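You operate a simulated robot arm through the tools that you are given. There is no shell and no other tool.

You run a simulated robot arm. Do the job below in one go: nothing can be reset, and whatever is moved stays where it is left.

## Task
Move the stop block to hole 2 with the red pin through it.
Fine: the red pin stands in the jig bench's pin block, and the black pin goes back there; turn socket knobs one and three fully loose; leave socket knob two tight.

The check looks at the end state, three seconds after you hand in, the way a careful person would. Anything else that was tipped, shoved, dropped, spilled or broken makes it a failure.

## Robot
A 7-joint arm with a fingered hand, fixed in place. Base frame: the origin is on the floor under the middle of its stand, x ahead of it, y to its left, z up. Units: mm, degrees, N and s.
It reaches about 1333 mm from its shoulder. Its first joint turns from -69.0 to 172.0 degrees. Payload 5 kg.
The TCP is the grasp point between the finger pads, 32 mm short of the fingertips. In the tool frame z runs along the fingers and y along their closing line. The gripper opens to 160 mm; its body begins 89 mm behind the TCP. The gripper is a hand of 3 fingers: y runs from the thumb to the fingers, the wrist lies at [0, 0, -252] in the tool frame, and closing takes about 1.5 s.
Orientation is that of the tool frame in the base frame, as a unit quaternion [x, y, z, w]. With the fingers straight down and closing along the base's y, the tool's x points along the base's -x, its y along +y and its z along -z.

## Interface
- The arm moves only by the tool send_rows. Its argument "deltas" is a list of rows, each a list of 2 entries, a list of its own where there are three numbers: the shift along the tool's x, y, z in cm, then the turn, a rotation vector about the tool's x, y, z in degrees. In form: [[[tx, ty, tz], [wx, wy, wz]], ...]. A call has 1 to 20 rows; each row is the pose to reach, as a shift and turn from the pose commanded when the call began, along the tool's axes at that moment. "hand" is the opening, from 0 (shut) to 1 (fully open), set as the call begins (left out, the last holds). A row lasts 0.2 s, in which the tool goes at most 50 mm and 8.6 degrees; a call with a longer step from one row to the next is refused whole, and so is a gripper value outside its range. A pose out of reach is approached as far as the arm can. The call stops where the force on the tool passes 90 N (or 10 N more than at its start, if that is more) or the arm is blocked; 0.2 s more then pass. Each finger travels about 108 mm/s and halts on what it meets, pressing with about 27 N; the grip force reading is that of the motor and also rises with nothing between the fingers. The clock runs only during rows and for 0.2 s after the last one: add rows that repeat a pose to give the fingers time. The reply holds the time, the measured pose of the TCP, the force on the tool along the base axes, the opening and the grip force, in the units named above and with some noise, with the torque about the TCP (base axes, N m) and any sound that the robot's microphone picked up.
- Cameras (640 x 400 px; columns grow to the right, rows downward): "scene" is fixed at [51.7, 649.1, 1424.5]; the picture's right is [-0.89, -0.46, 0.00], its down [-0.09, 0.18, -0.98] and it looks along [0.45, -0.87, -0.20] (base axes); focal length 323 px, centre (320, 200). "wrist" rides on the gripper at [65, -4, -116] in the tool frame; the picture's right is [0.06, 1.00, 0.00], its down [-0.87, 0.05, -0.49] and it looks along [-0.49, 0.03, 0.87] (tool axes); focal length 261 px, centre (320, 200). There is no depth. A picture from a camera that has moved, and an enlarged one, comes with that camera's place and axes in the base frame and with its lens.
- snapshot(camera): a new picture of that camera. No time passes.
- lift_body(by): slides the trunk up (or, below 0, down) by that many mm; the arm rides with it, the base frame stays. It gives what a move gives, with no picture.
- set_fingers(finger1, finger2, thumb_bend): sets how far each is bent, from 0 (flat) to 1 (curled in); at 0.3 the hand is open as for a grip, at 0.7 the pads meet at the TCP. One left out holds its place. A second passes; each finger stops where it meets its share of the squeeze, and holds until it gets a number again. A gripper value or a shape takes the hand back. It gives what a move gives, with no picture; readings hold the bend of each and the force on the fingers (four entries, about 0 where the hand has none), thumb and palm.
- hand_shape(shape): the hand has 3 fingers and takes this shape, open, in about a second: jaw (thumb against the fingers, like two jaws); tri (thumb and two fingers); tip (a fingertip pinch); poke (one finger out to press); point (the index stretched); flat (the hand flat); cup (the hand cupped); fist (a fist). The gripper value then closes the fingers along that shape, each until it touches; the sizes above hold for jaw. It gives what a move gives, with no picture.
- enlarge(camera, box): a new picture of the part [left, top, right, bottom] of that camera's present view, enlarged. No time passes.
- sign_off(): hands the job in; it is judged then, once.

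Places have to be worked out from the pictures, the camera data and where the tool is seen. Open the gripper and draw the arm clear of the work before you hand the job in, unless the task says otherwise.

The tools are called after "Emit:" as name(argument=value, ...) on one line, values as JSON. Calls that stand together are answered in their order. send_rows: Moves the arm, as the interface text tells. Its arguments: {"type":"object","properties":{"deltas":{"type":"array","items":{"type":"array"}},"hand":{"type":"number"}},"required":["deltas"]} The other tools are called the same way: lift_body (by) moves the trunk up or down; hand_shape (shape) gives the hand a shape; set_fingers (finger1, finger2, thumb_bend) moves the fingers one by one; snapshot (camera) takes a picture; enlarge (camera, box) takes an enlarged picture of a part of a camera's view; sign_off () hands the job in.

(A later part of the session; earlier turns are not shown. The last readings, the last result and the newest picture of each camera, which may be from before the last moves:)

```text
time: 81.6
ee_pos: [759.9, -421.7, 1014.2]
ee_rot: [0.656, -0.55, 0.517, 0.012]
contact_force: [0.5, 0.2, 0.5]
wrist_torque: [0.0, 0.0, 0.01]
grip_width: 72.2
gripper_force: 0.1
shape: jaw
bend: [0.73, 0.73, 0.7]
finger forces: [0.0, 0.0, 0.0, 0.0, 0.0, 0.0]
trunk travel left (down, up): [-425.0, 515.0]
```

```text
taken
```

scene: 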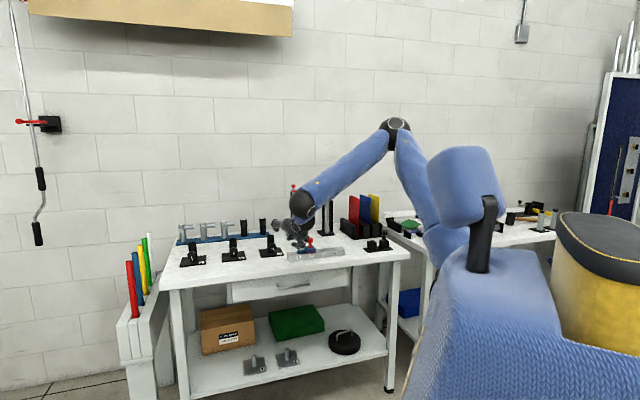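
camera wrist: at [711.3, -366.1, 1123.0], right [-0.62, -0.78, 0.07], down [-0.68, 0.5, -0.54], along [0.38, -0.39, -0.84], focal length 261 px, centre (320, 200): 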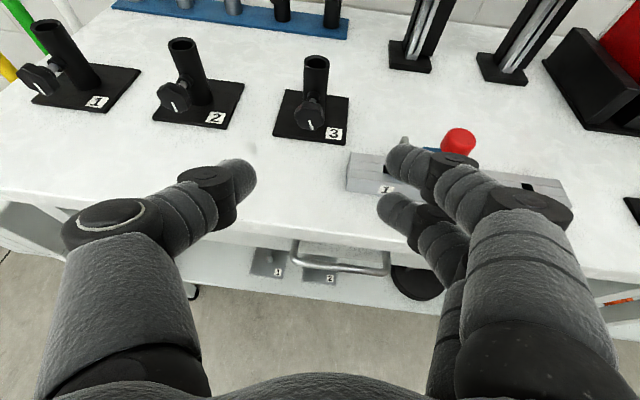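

Rolling in the + direction clears the limit, so it is the wrist roll joint. I flip the hand over by a further 140° (180° in all) so the counter-clockwise turns have plenty of range.

Emit:
send_rows(deltas=[[[0, 0, 0], [0, 0, 8]], [[0, 0, 0], [0, 0, 16]], [[0, 0, 0], [0, 0, 24]], [[0, 0, 0], [0, 0, 32]], [[0, 0, 0], [0, 0, 40]], [[0, 0, 0], [0, 0, 48]], [[0, 0, 0], [0, 0, 56]], [[0, 0, 0], [0, 0, 64]], [[0, 0, 0], [0, 0, 72]], [[0, 0, 0], [0, 0, 80]], [[0, 0, 0], [0, 0, 88]], [[0, 0, 0], [0, 0, 96]], [[0, 0, 0], [0, 0, 104]], [[0, 0, 0], [0, 0, 112]], [[0, 0, 0], [0, 0, 120]], [[0, 0, 0], [0, 0, 128]], [[0, 0, 0], [0, 0, 136]], [[0, 0, 0], [0, 0, 140]], [[0, 0, 0], [0, 0, 140]]])

Emit:
snapshot(camera="wrist")

Emit:
snapshot(camera="scene")

```text
time: 85.6
ee_pos: [759.6, -421.0, 1014.5]
ee_rot: [0.293, 0.805, -0.189, 0.481]
contact_force: [0.4, -0.2, 0.0]
wrist_torque: [-0.01, 0.01, 0.0]
grip_width: 71.9
gripper_force: 0.0
shape: jaw
bend: [0.73, 0.73, 0.7]
finger forces: [0.0, 0.0, 0.0, 0.1, 0.0, 0.0]
out of reach, approached as far as the arm can: row 16
trunk travel left (down, up): [-425.0, 515.0]
```

```text
taken
camera wrist: at [656.3, -337.3, 1011.0], right [0.63, 0.77, -0.08], down [0.03, 0.08, 1.0], along [0.78, -0.63, 0.03], focal length 261 px, centre (320, 200)
```

wrist: 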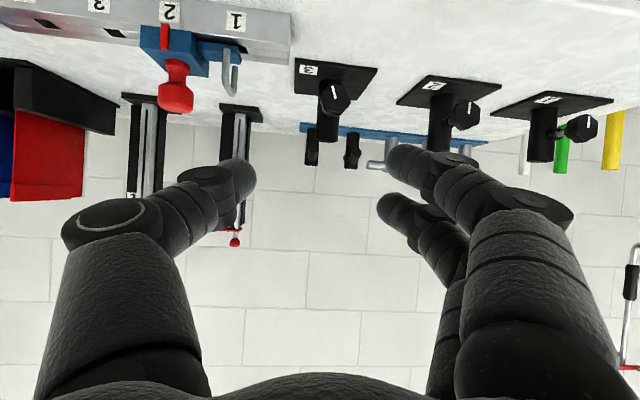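

```text
taken
```

scene: 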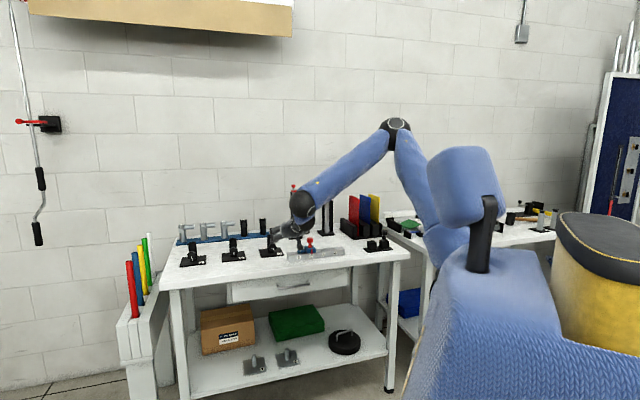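

The hand is flipped and the camera now looks at the knobs nearly head-on (upside down). I move to a pre-grasp 100 mm from knob 3 with the roll matched to its present 20° lean.

Emit:
send_rows(deltas=[[[0.07, 1.05, 3.54], [3.2, 1.2, -3.5]], [[0.13, 2.1, 7.1], [6.4, 2.4, -7.0]], [[0.2, 3.15, 10.6], [9.6, 3.6, -10.5]], [[0.26, 4.21, 14.15], [12.8, 4.8, -13.95]], [[0.26, 4.21, 14.15], [12.8, 4.8, -13.95]], [[0.26, 4.21, 14.15], [12.8, 4.8, -13.95]]], hand=0.4)

Emit:
snapshot(camera="wrist")

Emit:
snapshot(camera="scene")

```text
time: 87.0
ee_pos: [880.7, -507.2, 940.0]
ee_rot: [0.247, 0.831, -0.311, 0.389]
contact_force: [0.7, -1.2, -0.4]
wrist_torque: [0.01, 0.03, 0.0]
grip_width: 64.5
gripper_force: 0.0
shape: jaw
bend: [0.73, 0.73, 0.7]
finger forces: [0.0, 0.1, 0.0, 0.0, 0.0, 0.0]
out of reach, approached as far as the arm can: row 1, 2, 3, 4, 5, 6
trunk travel left (down, up): [-425.0, 515.0]
```

```text
taken
camera wrist: at [783.6, -415.5, 947.5], right [0.62, 0.69, -0.38], down [0.29, 0.24, 0.93], along [0.73, -0.68, -0.06], focal length 261 px, centre (320, 200)
```

wrist: 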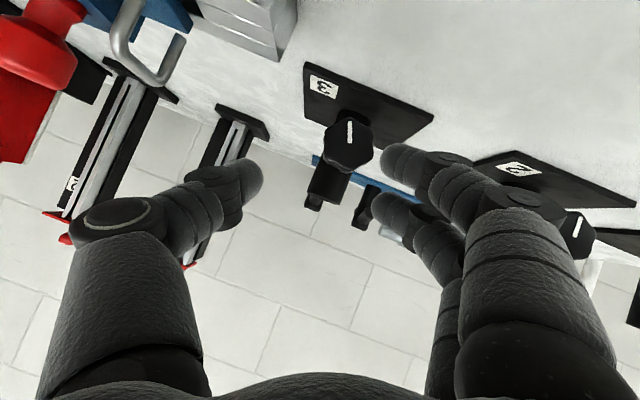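

```text
taken
```

scene: 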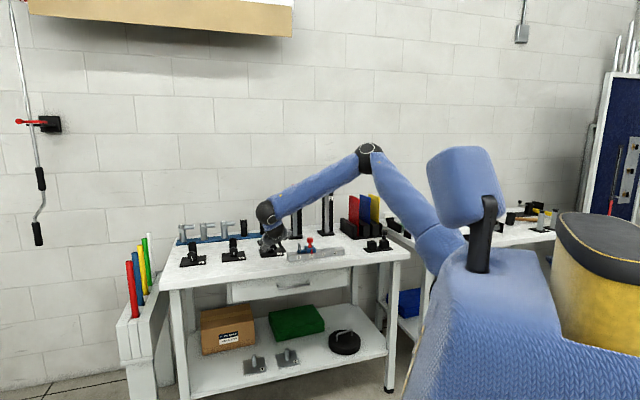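

The limit persists: it is the hand leaning toward -U against the forearm, not just the roll. The trunk is still rather high for this, so I retreat up and back with the hand pitched further down (an easy posture), then lower the trunk more.

Emit:
send_rows(deltas=[[[-1.0, -0.9, -3.7], [0, 4.3, 0]], [[-2.1, -1.8, -7.4], [0, 8.6, 0]], [[-3.1, -2.7, -11.1], [0, 12.9, 0]], [[-4.2, -3.7, -14.8], [0, 17.2, 0]], [[-5.2, -4.6, -18.5], [0, 21.5, 0]], [[-6.2, -5.5, -22.2], [0, 25.8, 0]], [[-7.3, -6.4, -25.9], [0, 30, 0]], [[-7.3, -6.4, -25.9], [0, 30, 0]]])

Emit:
snapshot(camera="scene")

```text
time: 88.8
ee_pos: [702.0, -453.7, 1080.9]
ee_rot: [0.319, 0.908, -0.203, 0.179]
contact_force: [-0.1, -0.9, 0.1]
wrist_torque: [-0.03, -0.01, 0.03]
grip_width: 64.1
gripper_force: 0.0
shape: jaw
bend: [0.73, 0.73, 0.7]
finger forces: [0.0, 0.0, 0.0, 0.0, 0.1, 0.0]
out of reach, approached as far as the arm can: row 1, 2, 3, 4, 5, 6, 7, 8
trunk travel left (down, up): [-425.0, 515.0]
```

```text
taken
```

scene: 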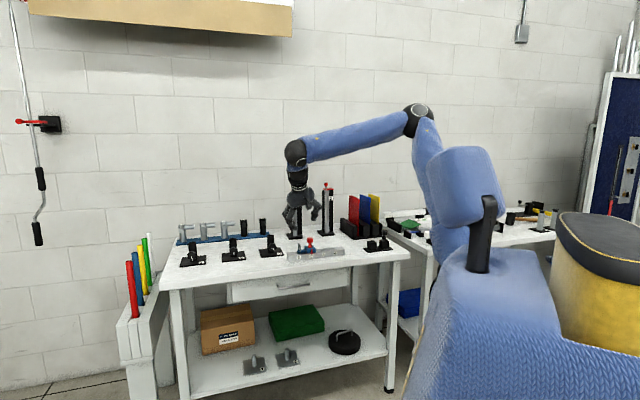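

The arm stays pinned at a limit in this flipped roll too, so the roll joint's usable span lies between the two. I roll the hand back by 120° (leaving it 60° from the first posture), here in free space.

Emit:
send_rows(deltas=[[[0, 0, 0], [0, 0, -8]], [[0, 0, 0], [0, 0, -16]], [[0, 0, 0], [0, 0, -24]], [[0, 0, 0], [0, 0, -32]], [[0, 0, 0], [0, 0, -40]], [[0, 0, 0], [0, 0, -48]], [[0, 0, 0], [0, 0, -56]], [[0, 0, 0], [0, 0, -64]], [[0, 0, 0], [0, 0, -72]], [[0, 0, 0], [0, 0, -80]], [[0, 0, 0], [0, 0, -88]], [[0, 0, 0], [0, 0, -96]], [[0, 0, 0], [0, 0, -104]], [[0, 0, 0], [0, 0, -112]], [[0, 0, 0], [0, 0, -120]], [[0, 0, 0], [0, 0, -120]]])

Emit:
snapshot(camera="scene")

Emit:
snapshot(camera="wrist")

```text
time: 92.2
ee_pos: [709.7, -455.5, 1079.3]
ee_rot: [-0.628, 0.73, -0.257, -0.085]
contact_force: [-0.4, -0.2, -0.9]
wrist_torque: [0.05, 0.03, 0.0]
grip_width: 64.4
gripper_force: 0.0
shape: jaw
bend: [0.73, 0.73, 0.7]
finger forces: [0.0, 0.0, 0.0, 0.0, 0.1, 0.0]
trunk travel left (down, up): [-425.0, 515.0]
```

```text
taken
```

scene: 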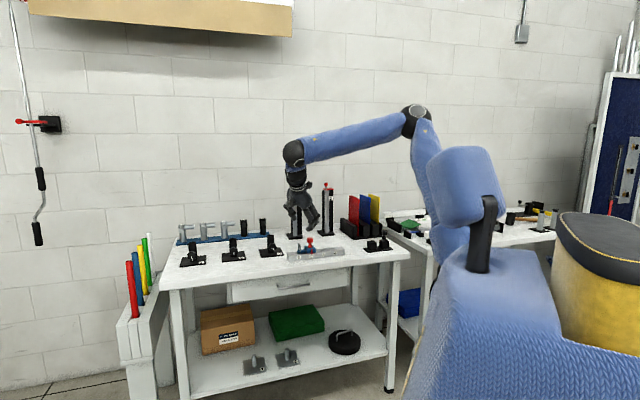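

```text
taken
camera wrist: at [678.2, -455.7, 1207.5], right [-0.97, 0.03, -0.24], down [0.02, 1.0, 0.02], along [0.24, 0.01, -0.97], focal length 261 px, centre (320, 200)
```

wrist: 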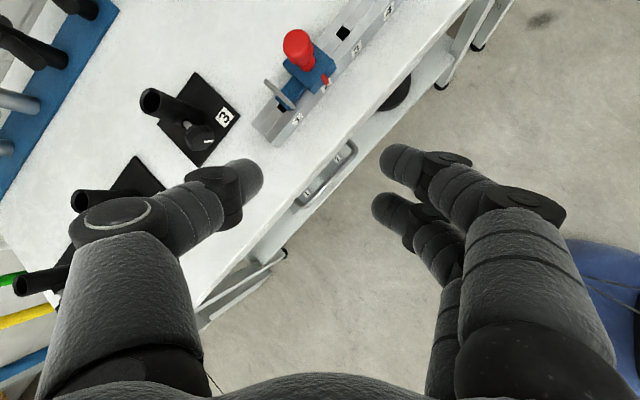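

No limit in this roll. The arm prefers a steeper hand that leans toward +U, so I'll take knob 3 with the hand 50° downward, starting 30° clockwise and turning to about 25° counter-clockwise. I move to that pre-grasp.

Emit:
send_rows(deltas=[[[-0.29, -1.61, 2.33], [5.24, -1.09, -4.36]], [[-0.57, -3.23, 4.66], [10.48, -2.19, -8.73]], [[-0.86, -4.84, 6.99], [15.72, -3.28, -13.09]], [[-1.14, -6.45, 9.31], [20.95, -4.38, -17.46]], [[-1.43, -8.06, 11.64], [26.19, -5.47, -21.82]], [[-1.71, -9.68, 13.97], [31.43, -6.57, -26.19]], [[-2.0, -11.29, 16.3], [36.67, -7.66, -30.55]], [[-2.0, -11.29, 16.3], [36.67, -7.66, -30.55]], [[-2.0, -11.29, 16.3], [36.67, -7.66, -30.55]]])

Emit:
snapshot(camera="wrist")

Emit:
snapshot(camera="scene")

```text
time: 94.2
ee_pos: [855.1, -527.5, 963.1]
ee_rot: [0.805, -0.429, 0.398, -0.097]
contact_force: [-0.2, -1.5, -1.0]
wrist_torque: [-0.01, -0.03, -0.01]
grip_width: 64.4
gripper_force: 0.0
shape: jaw
bend: [0.73, 0.73, 0.7]
finger forces: [0.1, 0.0, 0.1, 0.1, 0.0, 0.1]
trunk travel left (down, up): [-425.0, 515.0]
```

```text
taken
camera wrist: at [794.4, -552.8, 1077.9], right [-0.59, -0.66, -0.46], down [-0.66, 0.73, -0.19], along [0.46, 0.2, -0.87], focal length 261 px, centre (320, 200)
```

wrist: 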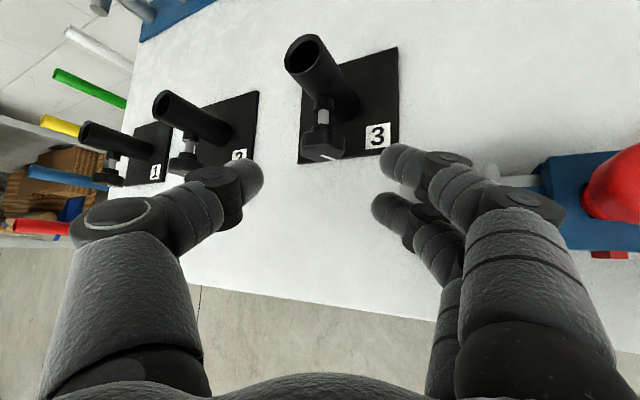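

```text
taken
```

scene: 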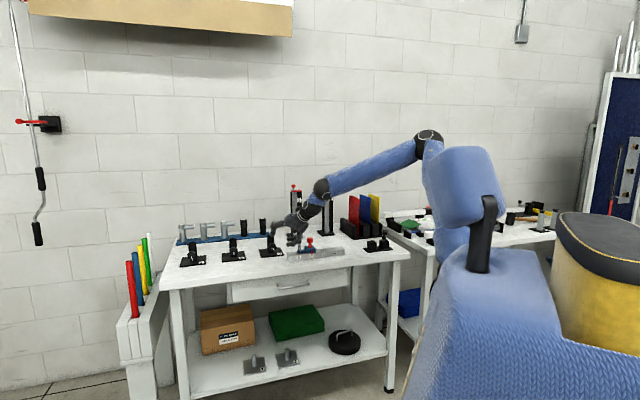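

The arm is at ease in this posture. I enlarge to check the knob against the finger axis before advancing.

Emit:
enlarge(camera="wrist", box=[270, 90, 390, 190])

Emit:
enlarge(camera="scene", box=[250, 200, 330, 265])

```text
4.00 times, centred on (330, 140) of wrist
camera zoom: at [794.4, -552.8, 1077.9], right [-0.59, -0.66, -0.46], down [-0.66, 0.73, -0.19], along [0.46, 0.2, -0.87], focal length 1043 px, centre (280, 440)
```

zoom: 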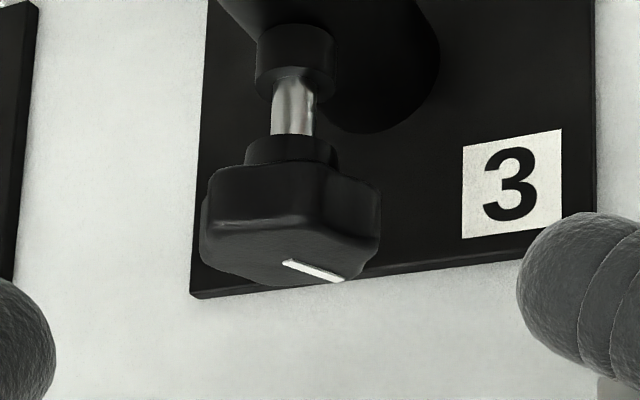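

```text
6.15 times, centred on (290, 232) of scene
camera zoom: at [51.7, 649.1, 1424.5], right [-0.89, -0.46, 0.0], down [-0.09, 0.18, -0.98], along [0.45, -0.87, -0.2], focal length 1988 px, centre (505, 0)
```

zoom: 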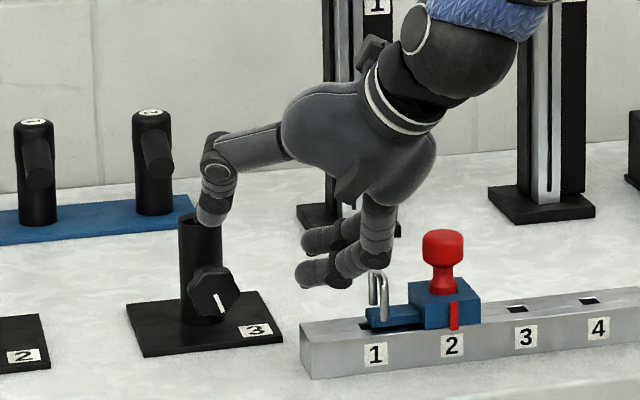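

The knob centre works out at about U269.5, V1039.7, z894.5. I turn 8° counter-clockwise about the knob to keep the fingers clear of the rail and the handle loop, then advance 60 mm.

Emit:
send_rows(deltas=[[[-0.17, -0.46, 0.03], [-3.0, 0, -2.5]], [[-0.33, -0.92, 0.05], [-6.1, 0, -5.1]], [[-0.32, -0.7, 2.0], [-6.1, 0, -5.1]], [[-0.31, -0.49, 4.0], [-6.1, 0, -5.1]], [[-0.3, -0.28, 6.0], [-6.1, 0, -5.1]], [[-0.3, -0.28, 6.0], [-6.1, 0, -5.1]]])

Emit:
snapshot(camera="wrist")

Emit:
enlarge(camera="scene", box=[250, 200, 330, 265])

```text
time: 95.6
ee_pos: [896.8, -532.1, 920.0]
ee_rot: [0.827, -0.414, 0.379, -0.037]
contact_force: [0.2, 0.4, 1.1]
wrist_torque: [0.03, 0.03, 0.01]
grip_width: 64.0
gripper_force: 0.1
shape: jaw
bend: [0.73, 0.73, 0.7]
finger forces: [0.1, 0.1, 0.0, 0.0, 0.1, 0.0]
trunk travel left (down, up): [-425.0, 515.0]
```

```text
taken
camera wrist: at [847.7, -545.6, 1044.1], right [-0.63, -0.7, -0.34], down [-0.68, 0.71, -0.19], along [0.37, 0.11, -0.92], focal length 261 px, centre (320, 200)
```

wrist: 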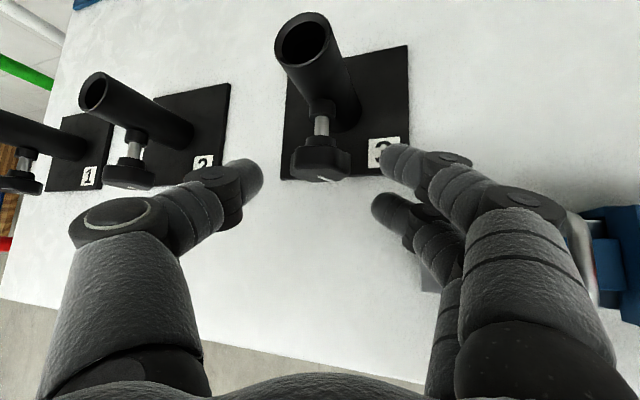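

```text
6.15 times, centred on (290, 232) of scene
camera zoom: at [51.7, 649.1, 1424.5], right [-0.89, -0.46, 0.0], down [-0.09, 0.18, -0.98], along [0.45, -0.87, -0.2], focal length 1988 px, centre (505, 0)
```

zoom: 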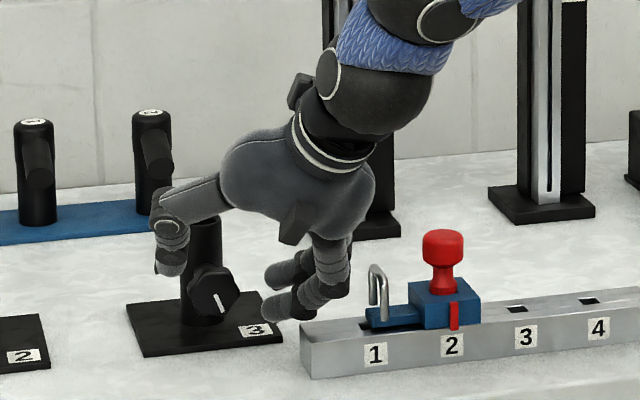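

Knob centre sits at about tool (4, -1, 40) mm. I advance the last 18 mm with those trims, keeping the fingertips above the plate.

Emit:
send_rows(deltas=[[[0.2, -0.06, 0.6], [0, 0, 0]], [[0.4, -0.12, 1.2], [0, 0, 0]], [[0.44, -0.12, 1.8], [0, 0, 0]], [[0.44, -0.12, 1.8], [0, 0, 0]], [[0.44, -0.12, 1.8], [0, 0, 0]]])

Emit:
snapshot(camera="wrist")

Emit:
enlarge(camera="scene", box=[250, 210, 320, 265])

```text
time: 96.8
ee_pos: [913.8, -540.3, 910.6]
ee_rot: [0.827, -0.413, 0.379, -0.036]
contact_force: [0.4, -0.3, 0.2]
wrist_torque: [0.0, 0.0, 0.01]
grip_width: 64.4
gripper_force: 0.0
shape: jaw
bend: [0.73, 0.73, 0.7]
finger forces: [0.0, 0.1, 0.0, 0.1, 0.0, 0.0]
trunk travel left (down, up): [-425.0, 515.0]
```

```text
taken
camera wrist: at [864.7, -554.6, 1033.7], right [-0.63, -0.7, -0.34], down [-0.68, 0.71, -0.19], along [0.37, 0.11, -0.92], focal length 261 px, centre (320, 200)
```

wrist: 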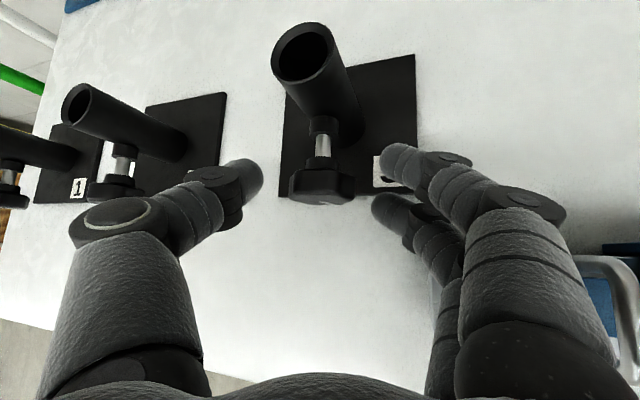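

```text
7.27 times, centred on (285, 238) of scene
camera zoom: at [51.7, 649.1, 1424.5], right [-0.89, -0.46, 0.0], down [-0.09, 0.18, -0.98], along [0.45, -0.87, -0.2], focal length 2350 px, centre (574, -73)
```

zoom: 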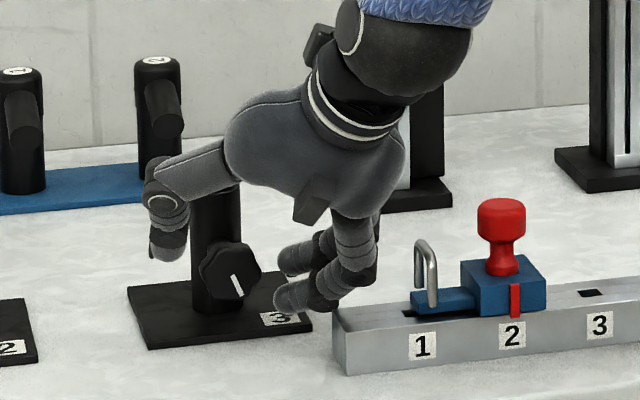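

The two fingers bracket the knob's depth and the thumb is opposite. I close on it.

Emit:
send_rows(deltas=[[[0, 0, 0], [0, 0, 0]], [[0, 0, 0], [0, 0, 0]], [[0, 0, 0], [0, 0, 0]], [[0, 0, 0], [0, 0, 0]], [[0, 0, 0], [0, 0, 0]], [[0, 0, 0], [0, 0, 0]]], hand=0)

Emit:
enlarge(camera="wrist", box=[220, 110, 420, 250])

Emit:
enlarge(camera="scene", box=[250, 210, 320, 265])

```text
time: 98.2
ee_pos: [913.2, -541.2, 909.1]
ee_rot: [0.827, -0.414, 0.379, -0.036]
contact_force: [1.9, -1.4, -0.3]
wrist_torque: [-0.02, -0.04, 0.06]
grip_width: 27.9
gripper_force: 27.4
shape: jaw
bend: [0.72, 0.73, 0.7]
finger forces: [10.8, 11.8, 0.0, 0.0, 24.5, 0.1]
trunk travel left (down, up): [-425.0, 515.0]
```

```text
2.86 times, centred on (320, 180) of wrist
camera zoom: at [864.8, -554.7, 1033.6], right [-0.63, -0.7, -0.34], down [-0.68, 0.71, -0.19], along [0.37, 0.11, -0.92], focal length 745 px, centre (320, 257)
```

zoom: 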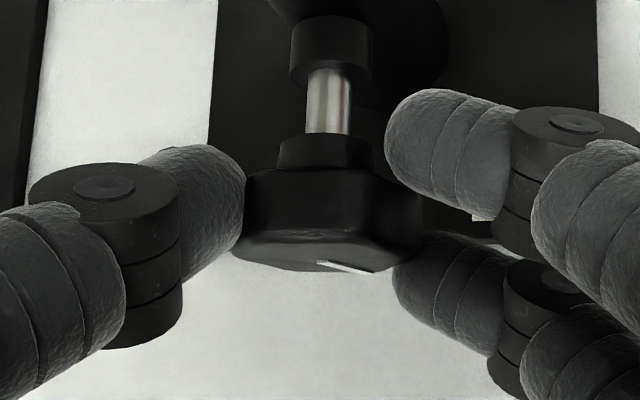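

```text
7.27 times, centred on (285, 238) of scene
camera zoom: at [51.7, 649.1, 1424.5], right [-0.89, -0.46, 0.0], down [-0.09, 0.18, -0.98], along [0.45, -0.87, -0.2], focal length 2350 px, centre (574, -73)
```

zoom: 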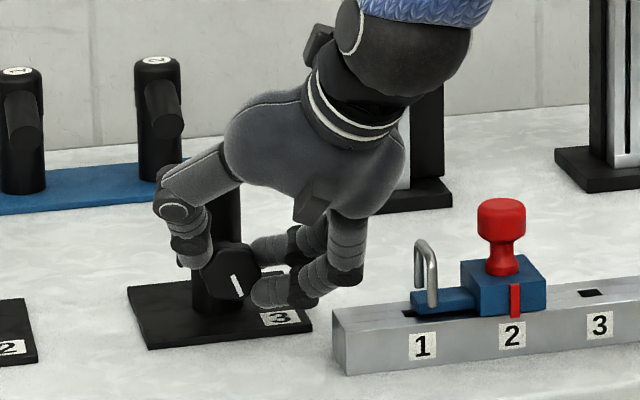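

Good three-point grip (11, 12, 25 N). I turn counter-clockwise 22.5° about the knob axis and check.

Emit:
send_rows(deltas=[[[0, -0.11, 0], [-2.87, 0, -2.41]], [[-0.01, -0.22, 0.01], [-5.75, 0, -4.83]], [[-0.02, -0.33, 0.03], [-8.6, 0, -7.2]], [[-0.04, -0.44, 0.04], [-11.49, 0, -9.65]], [[-0.06, -0.54, 0.07], [-14.4, 0, -12.1]], [[-0.08, -0.65, 0.1], [-17.24, 0, -14.48]], [[-0.08, -0.65, 0.1], [-17.24, 0, -14.48]]])

Emit:
enlarge(camera="wrist", box=[220, 110, 420, 250])

Emit:
enlarge(camera="scene", box=[250, 210, 320, 265])

```text
time: 99.8
ee_pos: [918.0, -535.6, 913.0]
ee_rot: [0.869, -0.358, 0.314, 0.135]
contact_force: [14.0, -2.1, 2.2]
wrist_torque: [-0.02, -0.28, 0.14]
grip_width: 27.6
gripper_force: 26.8
shape: jaw
bend: [0.72, 0.73, 0.7]
finger forces: [12.1, 10.0, 0.0, 0.0, 30.0, 0.1]
trunk travel left (down, up): [-425.0, 515.0]
```

```text
2.86 times, centred on (320, 180) of wrist
camera zoom: at [904.7, -513.8, 1042.9], right [-0.67, -0.74, 0.05], down [-0.73, 0.66, -0.18], along [0.1, -0.16, -0.98], focal length 745 px, centre (320, 257)
```

zoom: 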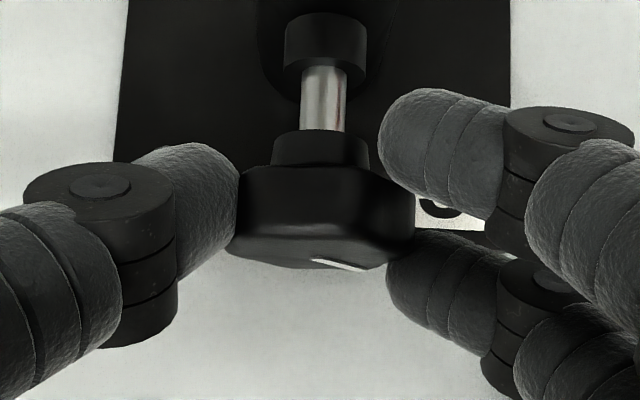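

```text
7.27 times, centred on (285, 238) of scene
camera zoom: at [51.7, 649.1, 1424.5], right [-0.89, -0.46, 0.0], down [-0.09, 0.18, -0.98], along [0.45, -0.87, -0.2], focal length 2350 px, centre (574, -73)
```

zoom: 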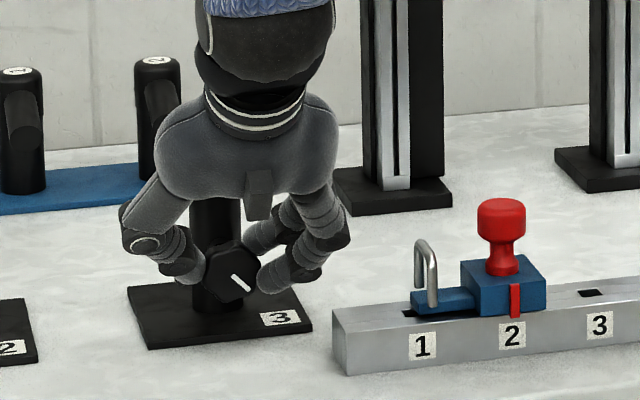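

The knob turned with the hand; its mark now stands about 45° from straight down. I continue another 22.5°.

Emit:
send_rows(deltas=[[[0, -0.11, 0], [-2.87, 0, -2.41]], [[-0.01, -0.22, 0.01], [-5.75, 0, -4.83]], [[-0.02, -0.33, 0.03], [-8.6, 0, -7.2]], [[-0.04, -0.44, 0.04], [-11.49, 0, -9.65]], [[-0.06, -0.54, 0.07], [-14.4, 0, -12.1]], [[-0.08, -0.65, 0.1], [-17.24, 0, -14.48]], [[-0.08, -0.65, 0.1], [-17.24, 0, -14.48]]])

Emit:
enlarge(camera="wrist", box=[220, 110, 420, 250])

Emit:
enlarge(camera="scene", box=[250, 210, 320, 265])

```text
time: 101.4
ee_pos: [916.0, -539.2, 910.6]
ee_rot: [0.878, -0.286, 0.244, 0.296]
contact_force: [29.0, 44.4, 27.9]
wrist_torque: [0.86, -0.78, 1.27]
grip_width: 35.1
gripper_force: 27.0
shape: jaw
bend: [0.75, 0.75, 0.71]
finger forces: [18.7, 4.3, 0.0, 0.0, 47.5, 0.0]
out of reach, approached as far as the arm can: row 6, 7
trunk travel left (down, up): [-425.0, 515.0]
```

```text
2.86 times, centred on (320, 180) of wrist
camera zoom: at [935.8, -482.9, 1030.4], right [-0.6, -0.68, 0.42], down [-0.79, 0.6, -0.15], along [-0.15, -0.42, -0.9], focal length 745 px, centre (320, 257)
```

zoom: 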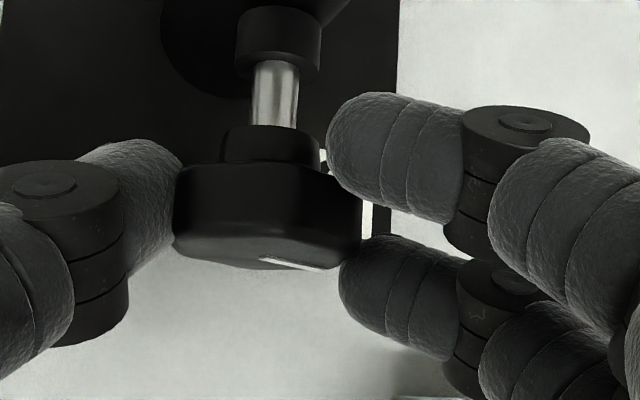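

```text
7.27 times, centred on (285, 238) of scene
camera zoom: at [51.7, 649.1, 1424.5], right [-0.89, -0.46, 0.0], down [-0.09, 0.18, -0.98], along [0.45, -0.87, -0.2], focal length 2350 px, centre (574, -73)
```

zoom: 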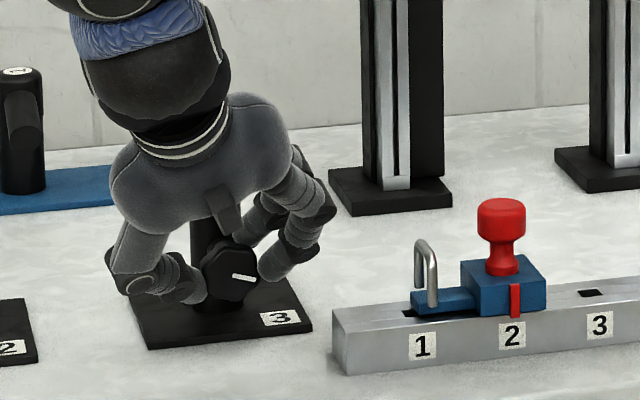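

The mark is now nearly horizontal (about 80°), but the arm again touched its limit at the end and pushes sideways. I open the hand to release it.

Emit:
send_rows(deltas=[[[0, 0, 0], [0, 0, 0]], [[0, 0, 0], [0, 0, 0]], [[0, 0, 0], [0, 0, 0]], [[0, 0, 0], [0, 0, 0]]], hand=0.4)

Emit:
enlarge(camera="scene", box=[250, 210, 320, 265])

Emit:
snapshot(camera="wrist")

```text
time: 102.4
ee_pos: [914.0, -545.7, 906.8]
ee_rot: [0.878, -0.289, 0.24, 0.297]
contact_force: [-0.1, 1.2, 0.9]
wrist_torque: [0.01, 0.02, 0.0]
grip_width: 64.2
gripper_force: 0.0
shape: jaw
bend: [0.73, 0.73, 0.7]
finger forces: [0.1, 0.1, 0.0, 0.0, 0.4, 0.1]
trunk travel left (down, up): [-425.0, 515.0]
```

```text
7.27 times, centred on (285, 238) of scene
camera zoom: at [51.7, 649.1, 1424.5], right [-0.89, -0.46, 0.0], down [-0.09, 0.18, -0.98], along [0.45, -0.87, -0.2], focal length 2350 px, centre (574, -73)
```

zoom: 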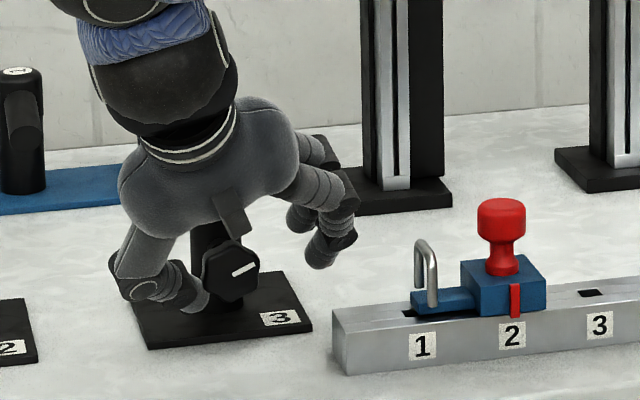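

```text
taken
camera wrist: at [934.9, -489.8, 1025.6], right [-0.6, -0.68, 0.42], down [-0.78, 0.6, -0.15], along [-0.15, -0.42, -0.9], focal length 261 px, centre (320, 200)
```

wrist: 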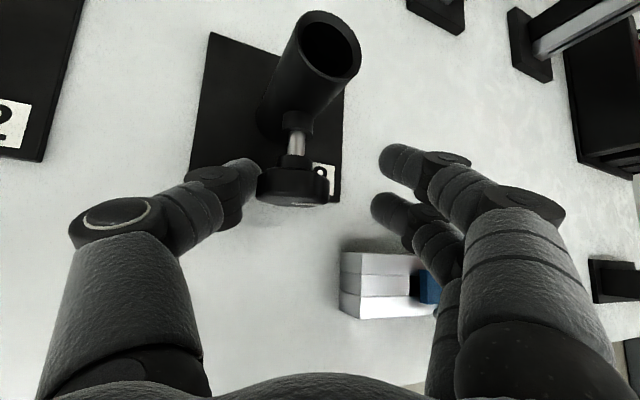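

The mark now points right and slightly up (about 110° turned) and it still isn't at a stop. I open a little wider, back off and swing the hand clockwise to -22° for the next grip.

Emit:
send_rows(deltas=[[[-0.13, 0.32, -0.65], [5.68, 0, 4.77]], [[-0.26, 0.63, -1.31], [11.36, 0, 9.55]], [[-0.39, 0.95, -1.96], [17.0, 0.1, 14.3]], [[-0.52, 1.26, -2.61], [22.7, 0.1, 19.1]], [[-0.65, 1.58, -3.27], [28.4, 0.2, 23.9]], [[-0.78, 1.89, -3.92], [34.07, 0.2, 28.64]], [[-0.78, 1.89, -3.92], [34.07, 0.2, 28.64]]], hand=0.55)

Emit:
snapshot(camera="wrist")

Emit:
enlarge(camera="scene", box=[250, 210, 320, 265])

```text
time: 104.0
ee_pos: [888.0, -529.8, 936.0]
ee_rot: [0.828, -0.412, 0.379, -0.034]
contact_force: [-0.9, 1.2, 0.1]
wrist_torque: [0.02, 0.02, 0.0]
grip_width: 87.6
gripper_force: 0.1
shape: jaw
bend: [0.72, 0.72, 0.7]
finger forces: [0.0, 0.0, 0.0, 0.0, 0.0, 0.1]
trunk travel left (down, up): [-425.0, 515.0]
```

```text
taken
camera wrist: at [840.3, -542.3, 1060.1], right [-0.63, -0.7, -0.33], down [-0.68, 0.71, -0.19], along [0.37, 0.1, -0.92], focal length 261 px, centre (320, 200)
```

wrist: 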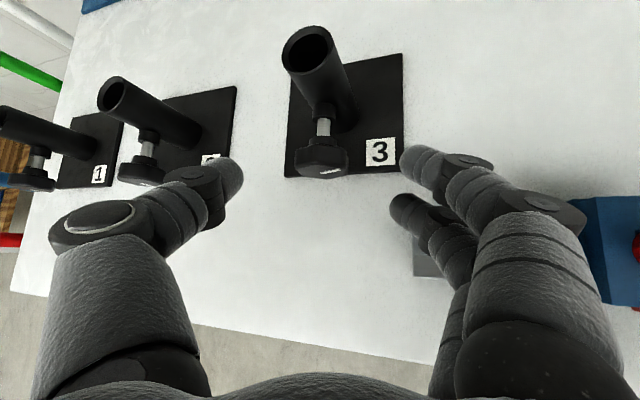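

```text
7.27 times, centred on (285, 238) of scene
camera zoom: at [51.7, 649.1, 1424.5], right [-0.89, -0.46, 0.0], down [-0.09, 0.18, -0.98], along [0.45, -0.87, -0.2], focal length 2350 px, centre (574, -73)
```

zoom: 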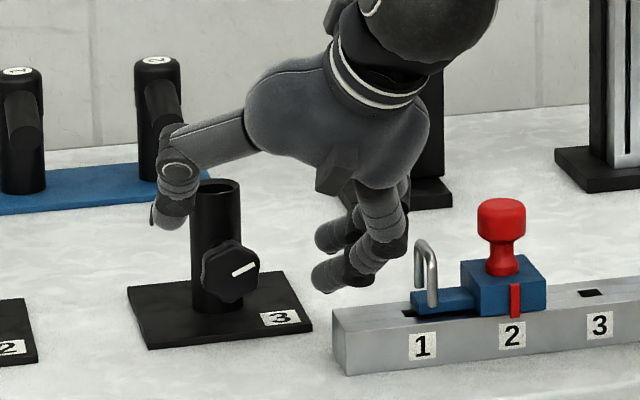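

The hand came away cleanly and the knob stays at about 113°. I advance again to the grip position.

Emit:
send_rows(deltas=[[[0, 0.02, 1.0], [0, 0, 0]], [[0, 0.03, 2.0], [0, 0, 0]], [[0, 0.05, 3.0], [0, 0, 0]], [[0, 0.05, 3.75], [0, 0, 0]], [[0, 0.05, 3.75], [0, 0, 0]], [[0, 0.05, 3.75], [0, 0, 0]]], hand=0.38)

Emit:
enlarge(camera="wrist", box=[220, 110, 420, 250])

```text
time: 105.4
ee_pos: [912.4, -540.0, 911.0]
ee_rot: [0.828, -0.413, 0.379, -0.032]
contact_force: [0.2, -0.4, 0.2]
wrist_torque: [0.0, -0.01, -0.03]
grip_width: 61.3
gripper_force: 0.0
shape: jaw
bend: [0.73, 0.73, 0.7]
finger forces: [0.0, 0.2, 0.0, 0.0, 0.1, 0.0]
trunk travel left (down, up): [-425.0, 515.0]
```

```text
2.86 times, centred on (320, 180) of wrist
camera zoom: at [864.4, -551.6, 1033.0], right [-0.63, -0.7, -0.33], down [-0.68, 0.71, -0.19], along [0.37, 0.1, -0.92], focal length 745 px, centre (320, 257)
```

zoom: 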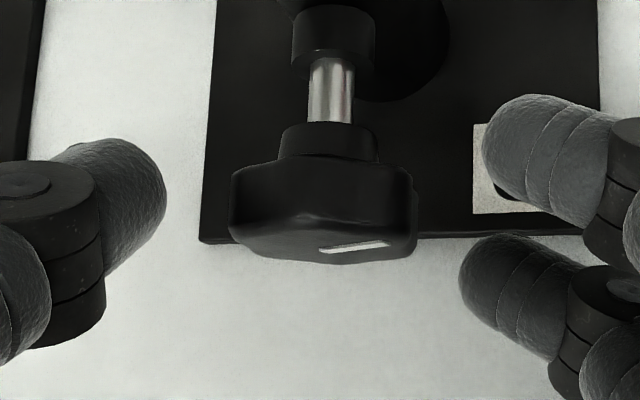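

Aligned as before. I close and, after the fingers have settled, turn 36° counter-clockwise.

Emit:
send_rows(deltas=[[[0, 0, 0], [0, 0, 0]], [[0, 0, 0], [0, 0, 0]], [[0, 0, 0], [0, 0, 0]], [[0, 0, 0], [0, 0, 0]], [[0, 0, 0], [0, 0, 0]], [[0, 0, 0], [0, 0, 0]], [[0, -0.15, 0.0], [-3.83, 0, -3.22]], [[-0.02, -0.29, 0.02], [-7.66, 0, -6.44]], [[-0.04, -0.44, 0.04], [-11.49, 0, -9.65]], [[-0.07, -0.58, 0.08], [-15.32, 0, -12.87]], [[-0.1, -0.71, 0.12], [-19.15, 0, -16.09]], [[-0.15, -0.85, 0.17], [-22.98, 0, -19.31]], [[-0.2, -0.97, 0.23], [-26.81, 0, -22.52]], [[-0.2, -0.97, 0.23], [-26.81, 0, -22.52]]], hand=0)

Emit:
enlarge(camera="scene", box=[250, 210, 320, 265])

Emit:
enlarge(camera="wrist", box=[220, 110, 420, 250])

```text
time: 108.4
ee_pos: [921.0, -530.4, 910.5]
ee_rot: [0.876, -0.32, 0.273, 0.234]
contact_force: [1.1, 9.6, -3.5]
wrist_torque: [0.26, -0.05, 0.06]
grip_width: 28.2
gripper_force: 26.6
shape: jaw
bend: [0.73, 0.73, 0.7]
finger forces: [10.0, 11.6, 0.0, 0.0, 31.1, 0.0]
trunk travel left (down, up): [-425.0, 515.0]
```

```text
7.27 times, centred on (285, 238) of scene
camera zoom: at [51.7, 649.1, 1424.5], right [-0.89, -0.46, 0.0], down [-0.09, 0.18, -0.98], along [0.45, -0.87, -0.2], focal length 2350 px, centre (574, -73)
```

zoom: 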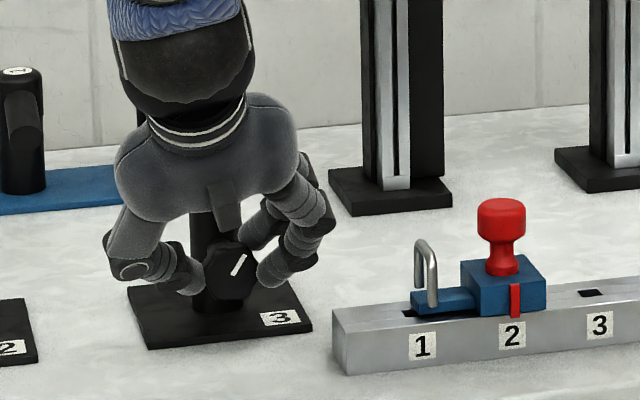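

```text
2.86 times, centred on (320, 180) of wrist
camera zoom: at [927.5, -488.8, 1036.7], right [-0.65, -0.71, 0.27], down [-0.76, 0.63, -0.17], along [-0.05, -0.32, -0.95], focal length 745 px, centre (320, 257)
```

zoom: 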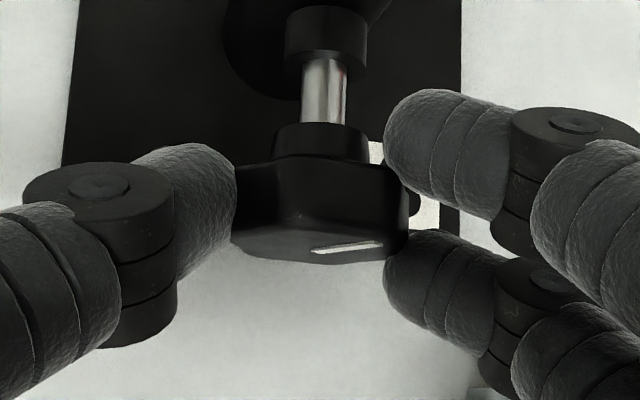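

Smooth: the mark is at about 150° and no limit this time. I open, swing back 36° clockwise around the knob without retreating, and look.

Emit:
send_rows(deltas=[[[0, 0, 0], [0, 0, 0]], [[0, 0, 0], [0, 0, 0]], [[0, 0, 0], [0, 0, 0]], [[0, 0.15, 0.0], [3.83, 0, 3.22]], [[-0.02, 0.29, 0.02], [7.66, 0, 6.44]], [[-0.04, 0.44, 0.04], [11.49, 0, 9.65]], [[-0.07, 0.58, 0.08], [15.32, 0, 12.87]], [[-0.1, 0.71, 0.12], [19.15, 0, 16.09]], [[-0.15, 0.85, 0.17], [22.98, 0, 19.31]], [[-0.21, 0.99, 0.25], [27.58, 0, 23.17]], [[-0.21, 0.99, 0.25], [27.58, 0, 23.17]], [[-0.21, 0.99, 0.25], [27.58, 0, 23.17]]], hand=0.38)

Emit:
enlarge(camera="scene", box=[250, 210, 320, 265])

Emit:
enlarge(camera="wrist", box=[220, 110, 420, 250])

```text
time: 111.0
ee_pos: [912.7, -540.4, 910.3]
ee_rot: [0.825, -0.415, 0.381, -0.041]
contact_force: [-0.6, 0.0, 0.0]
wrist_torque: [0.04, 0.05, 0.02]
grip_width: 60.2
gripper_force: 0.1
shape: jaw
bend: [0.73, 0.73, 0.7]
finger forces: [0.0, 0.0, 0.0, 0.1, 0.1, 0.0]
trunk travel left (down, up): [-425.0, 515.0]
```

```text
7.27 times, centred on (285, 238) of scene
camera zoom: at [51.7, 649.1, 1424.5], right [-0.89, -0.46, 0.0], down [-0.09, 0.18, -0.98], along [0.45, -0.87, -0.2], focal length 2350 px, centre (574, -73)
```

zoom: 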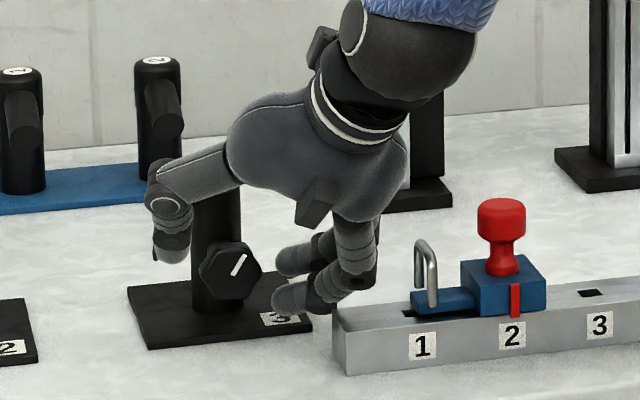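

```text
2.86 times, centred on (320, 180) of wrist
camera zoom: at [862.3, -554.3, 1032.3], right [-0.63, -0.7, -0.34], down [-0.68, 0.71, -0.19], along [0.38, 0.11, -0.92], focal length 745 px, centre (320, 257)
```

zoom: 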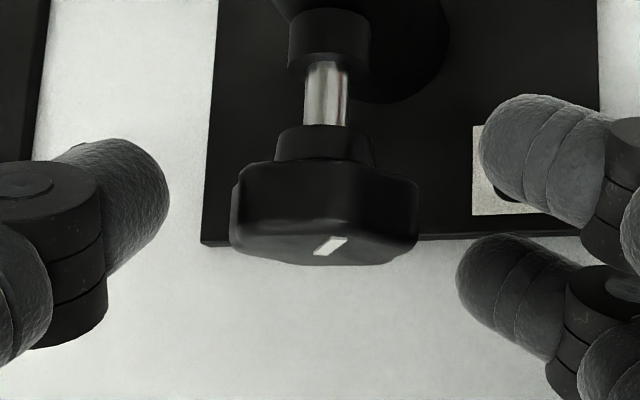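

The ratchet works well and the knob holds at about 150°. I close and turn another 36°.

Emit:
send_rows(deltas=[[[0, 0, 0], [0, 0, 0]], [[0, 0, 0], [0, 0, 0]], [[0, 0, 0], [0, 0, 0]], [[0, 0, 0], [0, 0, 0]], [[0, 0, 0], [0, 0, 0]], [[0, 0, 0], [0, 0, 0]], [[0, -0.15, 0.0], [-3.83, 0, -3.22]], [[-0.02, -0.29, 0.02], [-7.66, 0, -6.44]], [[-0.04, -0.44, 0.04], [-11.49, 0, -9.65]], [[-0.07, -0.58, 0.08], [-15.32, 0, -12.87]], [[-0.1, -0.71, 0.12], [-19.15, 0, -16.09]], [[-0.15, -0.85, 0.17], [-22.98, 0, -19.31]], [[-0.21, -0.99, 0.25], [-27.58, 0, -23.17]], [[-0.21, -0.99, 0.25], [-27.58, 0, -23.17]]], hand=0)

Emit:
enlarge(camera="scene", box=[250, 210, 320, 265])

```text
time: 114.0
ee_pos: [920.4, -532.3, 910.1]
ee_rot: [0.877, -0.319, 0.274, 0.233]
contact_force: [5.3, 7.6, -0.4]
wrist_torque: [0.37, -0.4, 0.05]
grip_width: 28.6
gripper_force: 26.7
shape: jaw
bend: [0.73, 0.73, 0.7]
finger forces: [9.2, 12.4, 0.1, 0.0, 32.5, 0.0]
trunk travel left (down, up): [-425.0, 515.0]
```

```text
7.27 times, centred on (285, 238) of scene
camera zoom: at [51.7, 649.1, 1424.5], right [-0.89, -0.46, 0.0], down [-0.09, 0.18, -0.98], along [0.45, -0.87, -0.2], focal length 2350 px, centre (574, -73)
```

zoom: 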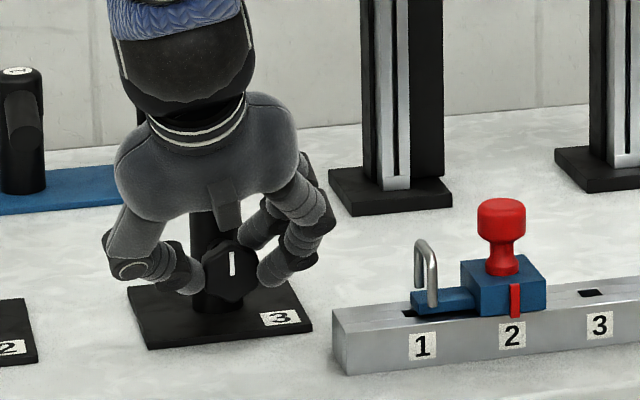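

The mark now points straight up (about 180°) and the torque rose to about 0.5 N·m. I try 4° more in this grip to see whether it is at its stop.

Emit:
send_rows(deltas=[[[0, -0.06, 0], [-1.53, 0, -1.29]], [[0, -0.12, 0], [-3.06, 0, -2.57]], [[0, -0.12, 0], [-3.06, 0, -2.57]]])

Emit:
enlarge(camera="scene", box=[265, 230, 295, 255])

```text
time: 114.8
ee_pos: [921.3, -529.6, 911.4]
ee_rot: [0.877, -0.308, 0.259, 0.264]
contact_force: [12.4, 5.9, 5.1]
wrist_torque: [0.31, -0.58, 0.0]
grip_width: 28.8
gripper_force: 27.3
shape: jaw
bend: [0.73, 0.73, 0.71]
finger forces: [9.5, 11.2, 0.0, 0.0, 32.2, 0.0]
trunk travel left (down, up): [-425.0, 515.0]
```

```text
16.00 times, centred on (280, 242) of scene
camera zoom: at [51.7, 649.1, 1424.5], right [-0.89, -0.46, 0.0], down [-0.09, 0.18, -0.98], along [0.45, -0.87, -0.2], focal length 5169 px, centre (960, -480)
```

zoom: 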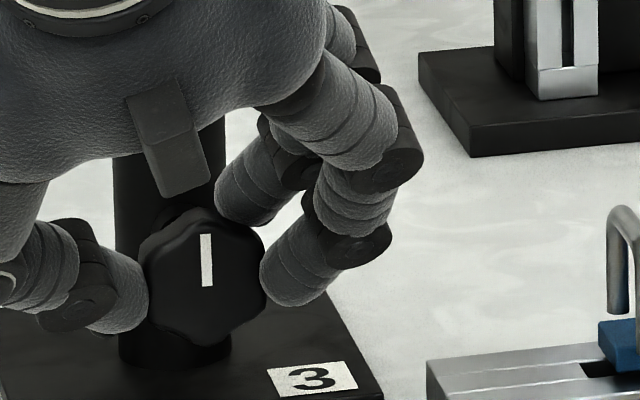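

The mark did not move with those last 4°, so it may be at its stop near 180°. I'll confirm with a fresh grip: open and swing back 36°.

Emit:
send_rows(deltas=[[[0, 0, 0], [0, 0, 0]], [[0, 0, 0], [0, 0, 0]], [[0, 0, 0], [0, 0, 0]], [[0, 0.15, 0.0], [3.83, 0, 3.22]], [[-0.02, 0.29, 0.02], [7.66, 0, 6.44]], [[-0.04, 0.44, 0.04], [11.49, 0, 9.65]], [[-0.07, 0.58, 0.08], [15.32, 0, 12.87]], [[-0.1, 0.71, 0.12], [19.15, 0, 16.09]], [[-0.15, 0.85, 0.17], [22.98, 0, 19.31]], [[-0.21, 0.99, 0.25], [27.58, 0, 23.17]], [[-0.21, 0.99, 0.25], [27.58, 0, 23.17]], [[-0.21, 0.99, 0.25], [27.58, 0, 23.17]]], hand=0.38)

Emit:
enlarge(camera="scene", box=[265, 230, 295, 255])

```text
time: 117.4
ee_pos: [912.9, -539.6, 909.8]
ee_rot: [0.835, -0.406, 0.372, -0.009]
contact_force: [-0.6, -0.3, 0.3]
wrist_torque: [0.02, 0.02, 0.05]
grip_width: 60.5
gripper_force: 0.1
shape: jaw
bend: [0.73, 0.73, 0.7]
finger forces: [0.1, 0.0, 0.0, 0.1, 0.0, 0.1]
trunk travel left (down, up): [-425.0, 515.0]
```

```text
16.00 times, centred on (280, 242) of scene
camera zoom: at [51.7, 649.1, 1424.5], right [-0.89, -0.46, 0.0], down [-0.09, 0.18, -0.98], along [0.45, -0.87, -0.2], focal length 5169 px, centre (960, -480)
```

zoom: 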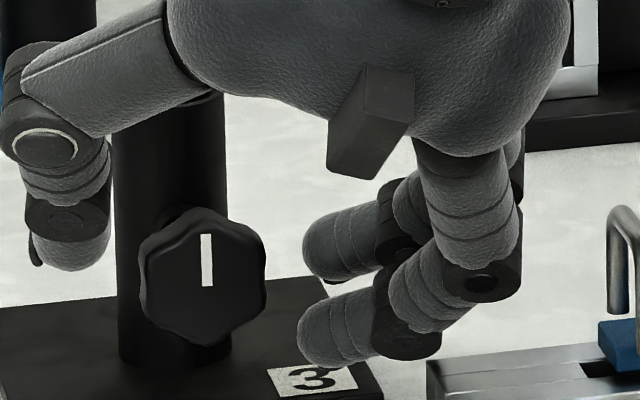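

The mark stands at about 182°. I grip again and try to turn 20° further to test for a hard stop.

Emit:
send_rows(deltas=[[[0, 0, 0], [0, 0, 0]], [[0, 0, 0], [0, 0, 0]], [[0, 0, 0], [0, 0, 0]], [[0, 0, 0], [0, 0, 0]], [[0, 0, 0], [0, 0, 0]], [[0, 0, 0], [0, 0, 0]], [[0, -0.15, 0.0], [-3.83, 0, -3.22]], [[-0.02, -0.29, 0.02], [-7.66, 0, -6.44]], [[-0.04, -0.44, 0.04], [-11.49, 0, -9.65]], [[-0.07, -0.58, 0.08], [-15.32, 0, -12.87]], [[-0.07, -0.58, 0.08], [-15.32, 0, -12.87]]], hand=0)

Emit:
enlarge(camera="scene", box=[265, 230, 295, 255])

```text
time: 119.8
ee_pos: [918.6, -534.0, 913.6]
ee_rot: [0.868, -0.356, 0.314, 0.143]
contact_force: [18.7, -6.4, 21.0]
wrist_torque: [0.19, -1.03, -0.22]
grip_width: 28.6
gripper_force: 27.4
shape: jaw
bend: [0.72, 0.72, 0.71]
finger forces: [10.9, 14.0, 0.1, 0.0, 37.9, 0.1]
trunk travel left (down, up): [-425.0, 515.0]
```

```text
16.00 times, centred on (280, 242) of scene
camera zoom: at [51.7, 649.1, 1424.5], right [-0.89, -0.46, 0.0], down [-0.09, 0.18, -0.98], along [0.45, -0.87, -0.2], focal length 5169 px, centre (960, -480)
```

zoom: 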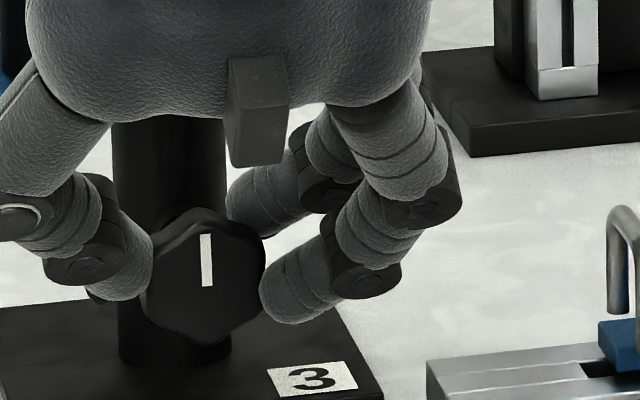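

The hand turned 20° but the knob stayed at ~182° with the torque rising to nearly 0.9 N·m: knob 3 is at its loose stop, half a turn. I release it.

Emit:
send_rows(deltas=[[[0, 0, 0], [0, 0, 0]], [[0, 0, 0], [0, 0, 0]], [[0, 0, 0], [0, 0, 0]], [[0, 0, 0], [0, 0, 0]], [[0, 0, -1.0], [0, 0, 0]], [[0, 0, -3.0], [0, 0, 0]], [[0, 0, -6.0], [0, 0, 0]], [[0, 0, -10.0], [0, 0, 0]], [[0, 0, -10.0], [0, 0, 0]]], hand=0.4)

Emit:
enlarge(camera="scene", box=[170, 215, 330, 270])

Emit:
snapshot(camera="wrist")

```text
time: 121.8
ee_pos: [871.2, -485.5, 986.3]
ee_rot: [0.869, -0.356, 0.312, 0.143]
contact_force: [-0.1, 0.5, 0.2]
wrist_torque: [-0.02, 0.0, 0.01]
grip_width: 63.5
gripper_force: 0.1
shape: jaw
bend: [0.73, 0.73, 0.7]
finger forces: [0.0, 0.1, 0.0, 0.1, 0.1, 0.0]
trunk travel left (down, up): [-425.0, 515.0]
```

```text
4.00 times, centred on (250, 242) of scene
camera zoom: at [51.7, 649.1, 1424.5], right [-0.89, -0.46, 0.0], down [-0.09, 0.18, -0.98], along [0.45, -0.87, -0.2], focal length 1292 px, centre (600, 30)
```

zoom: 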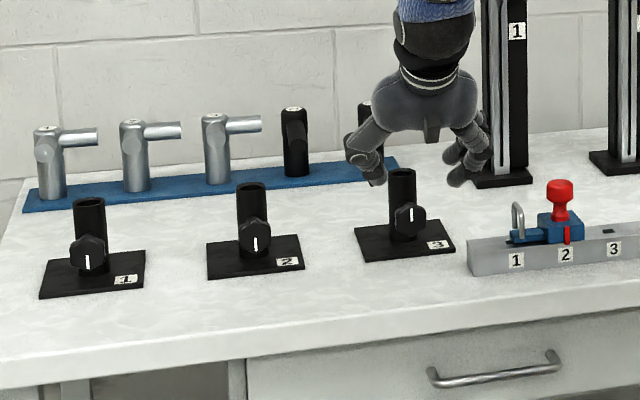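

```text
taken
camera wrist: at [859.7, -461.9, 1117.5], right [-0.67, -0.74, 0.07], down [-0.73, 0.65, -0.18], along [0.09, -0.17, -0.98], focal length 261 px, centre (320, 200)
```

wrist: 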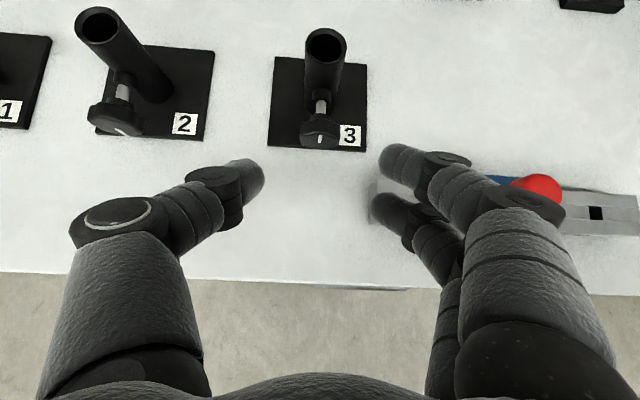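

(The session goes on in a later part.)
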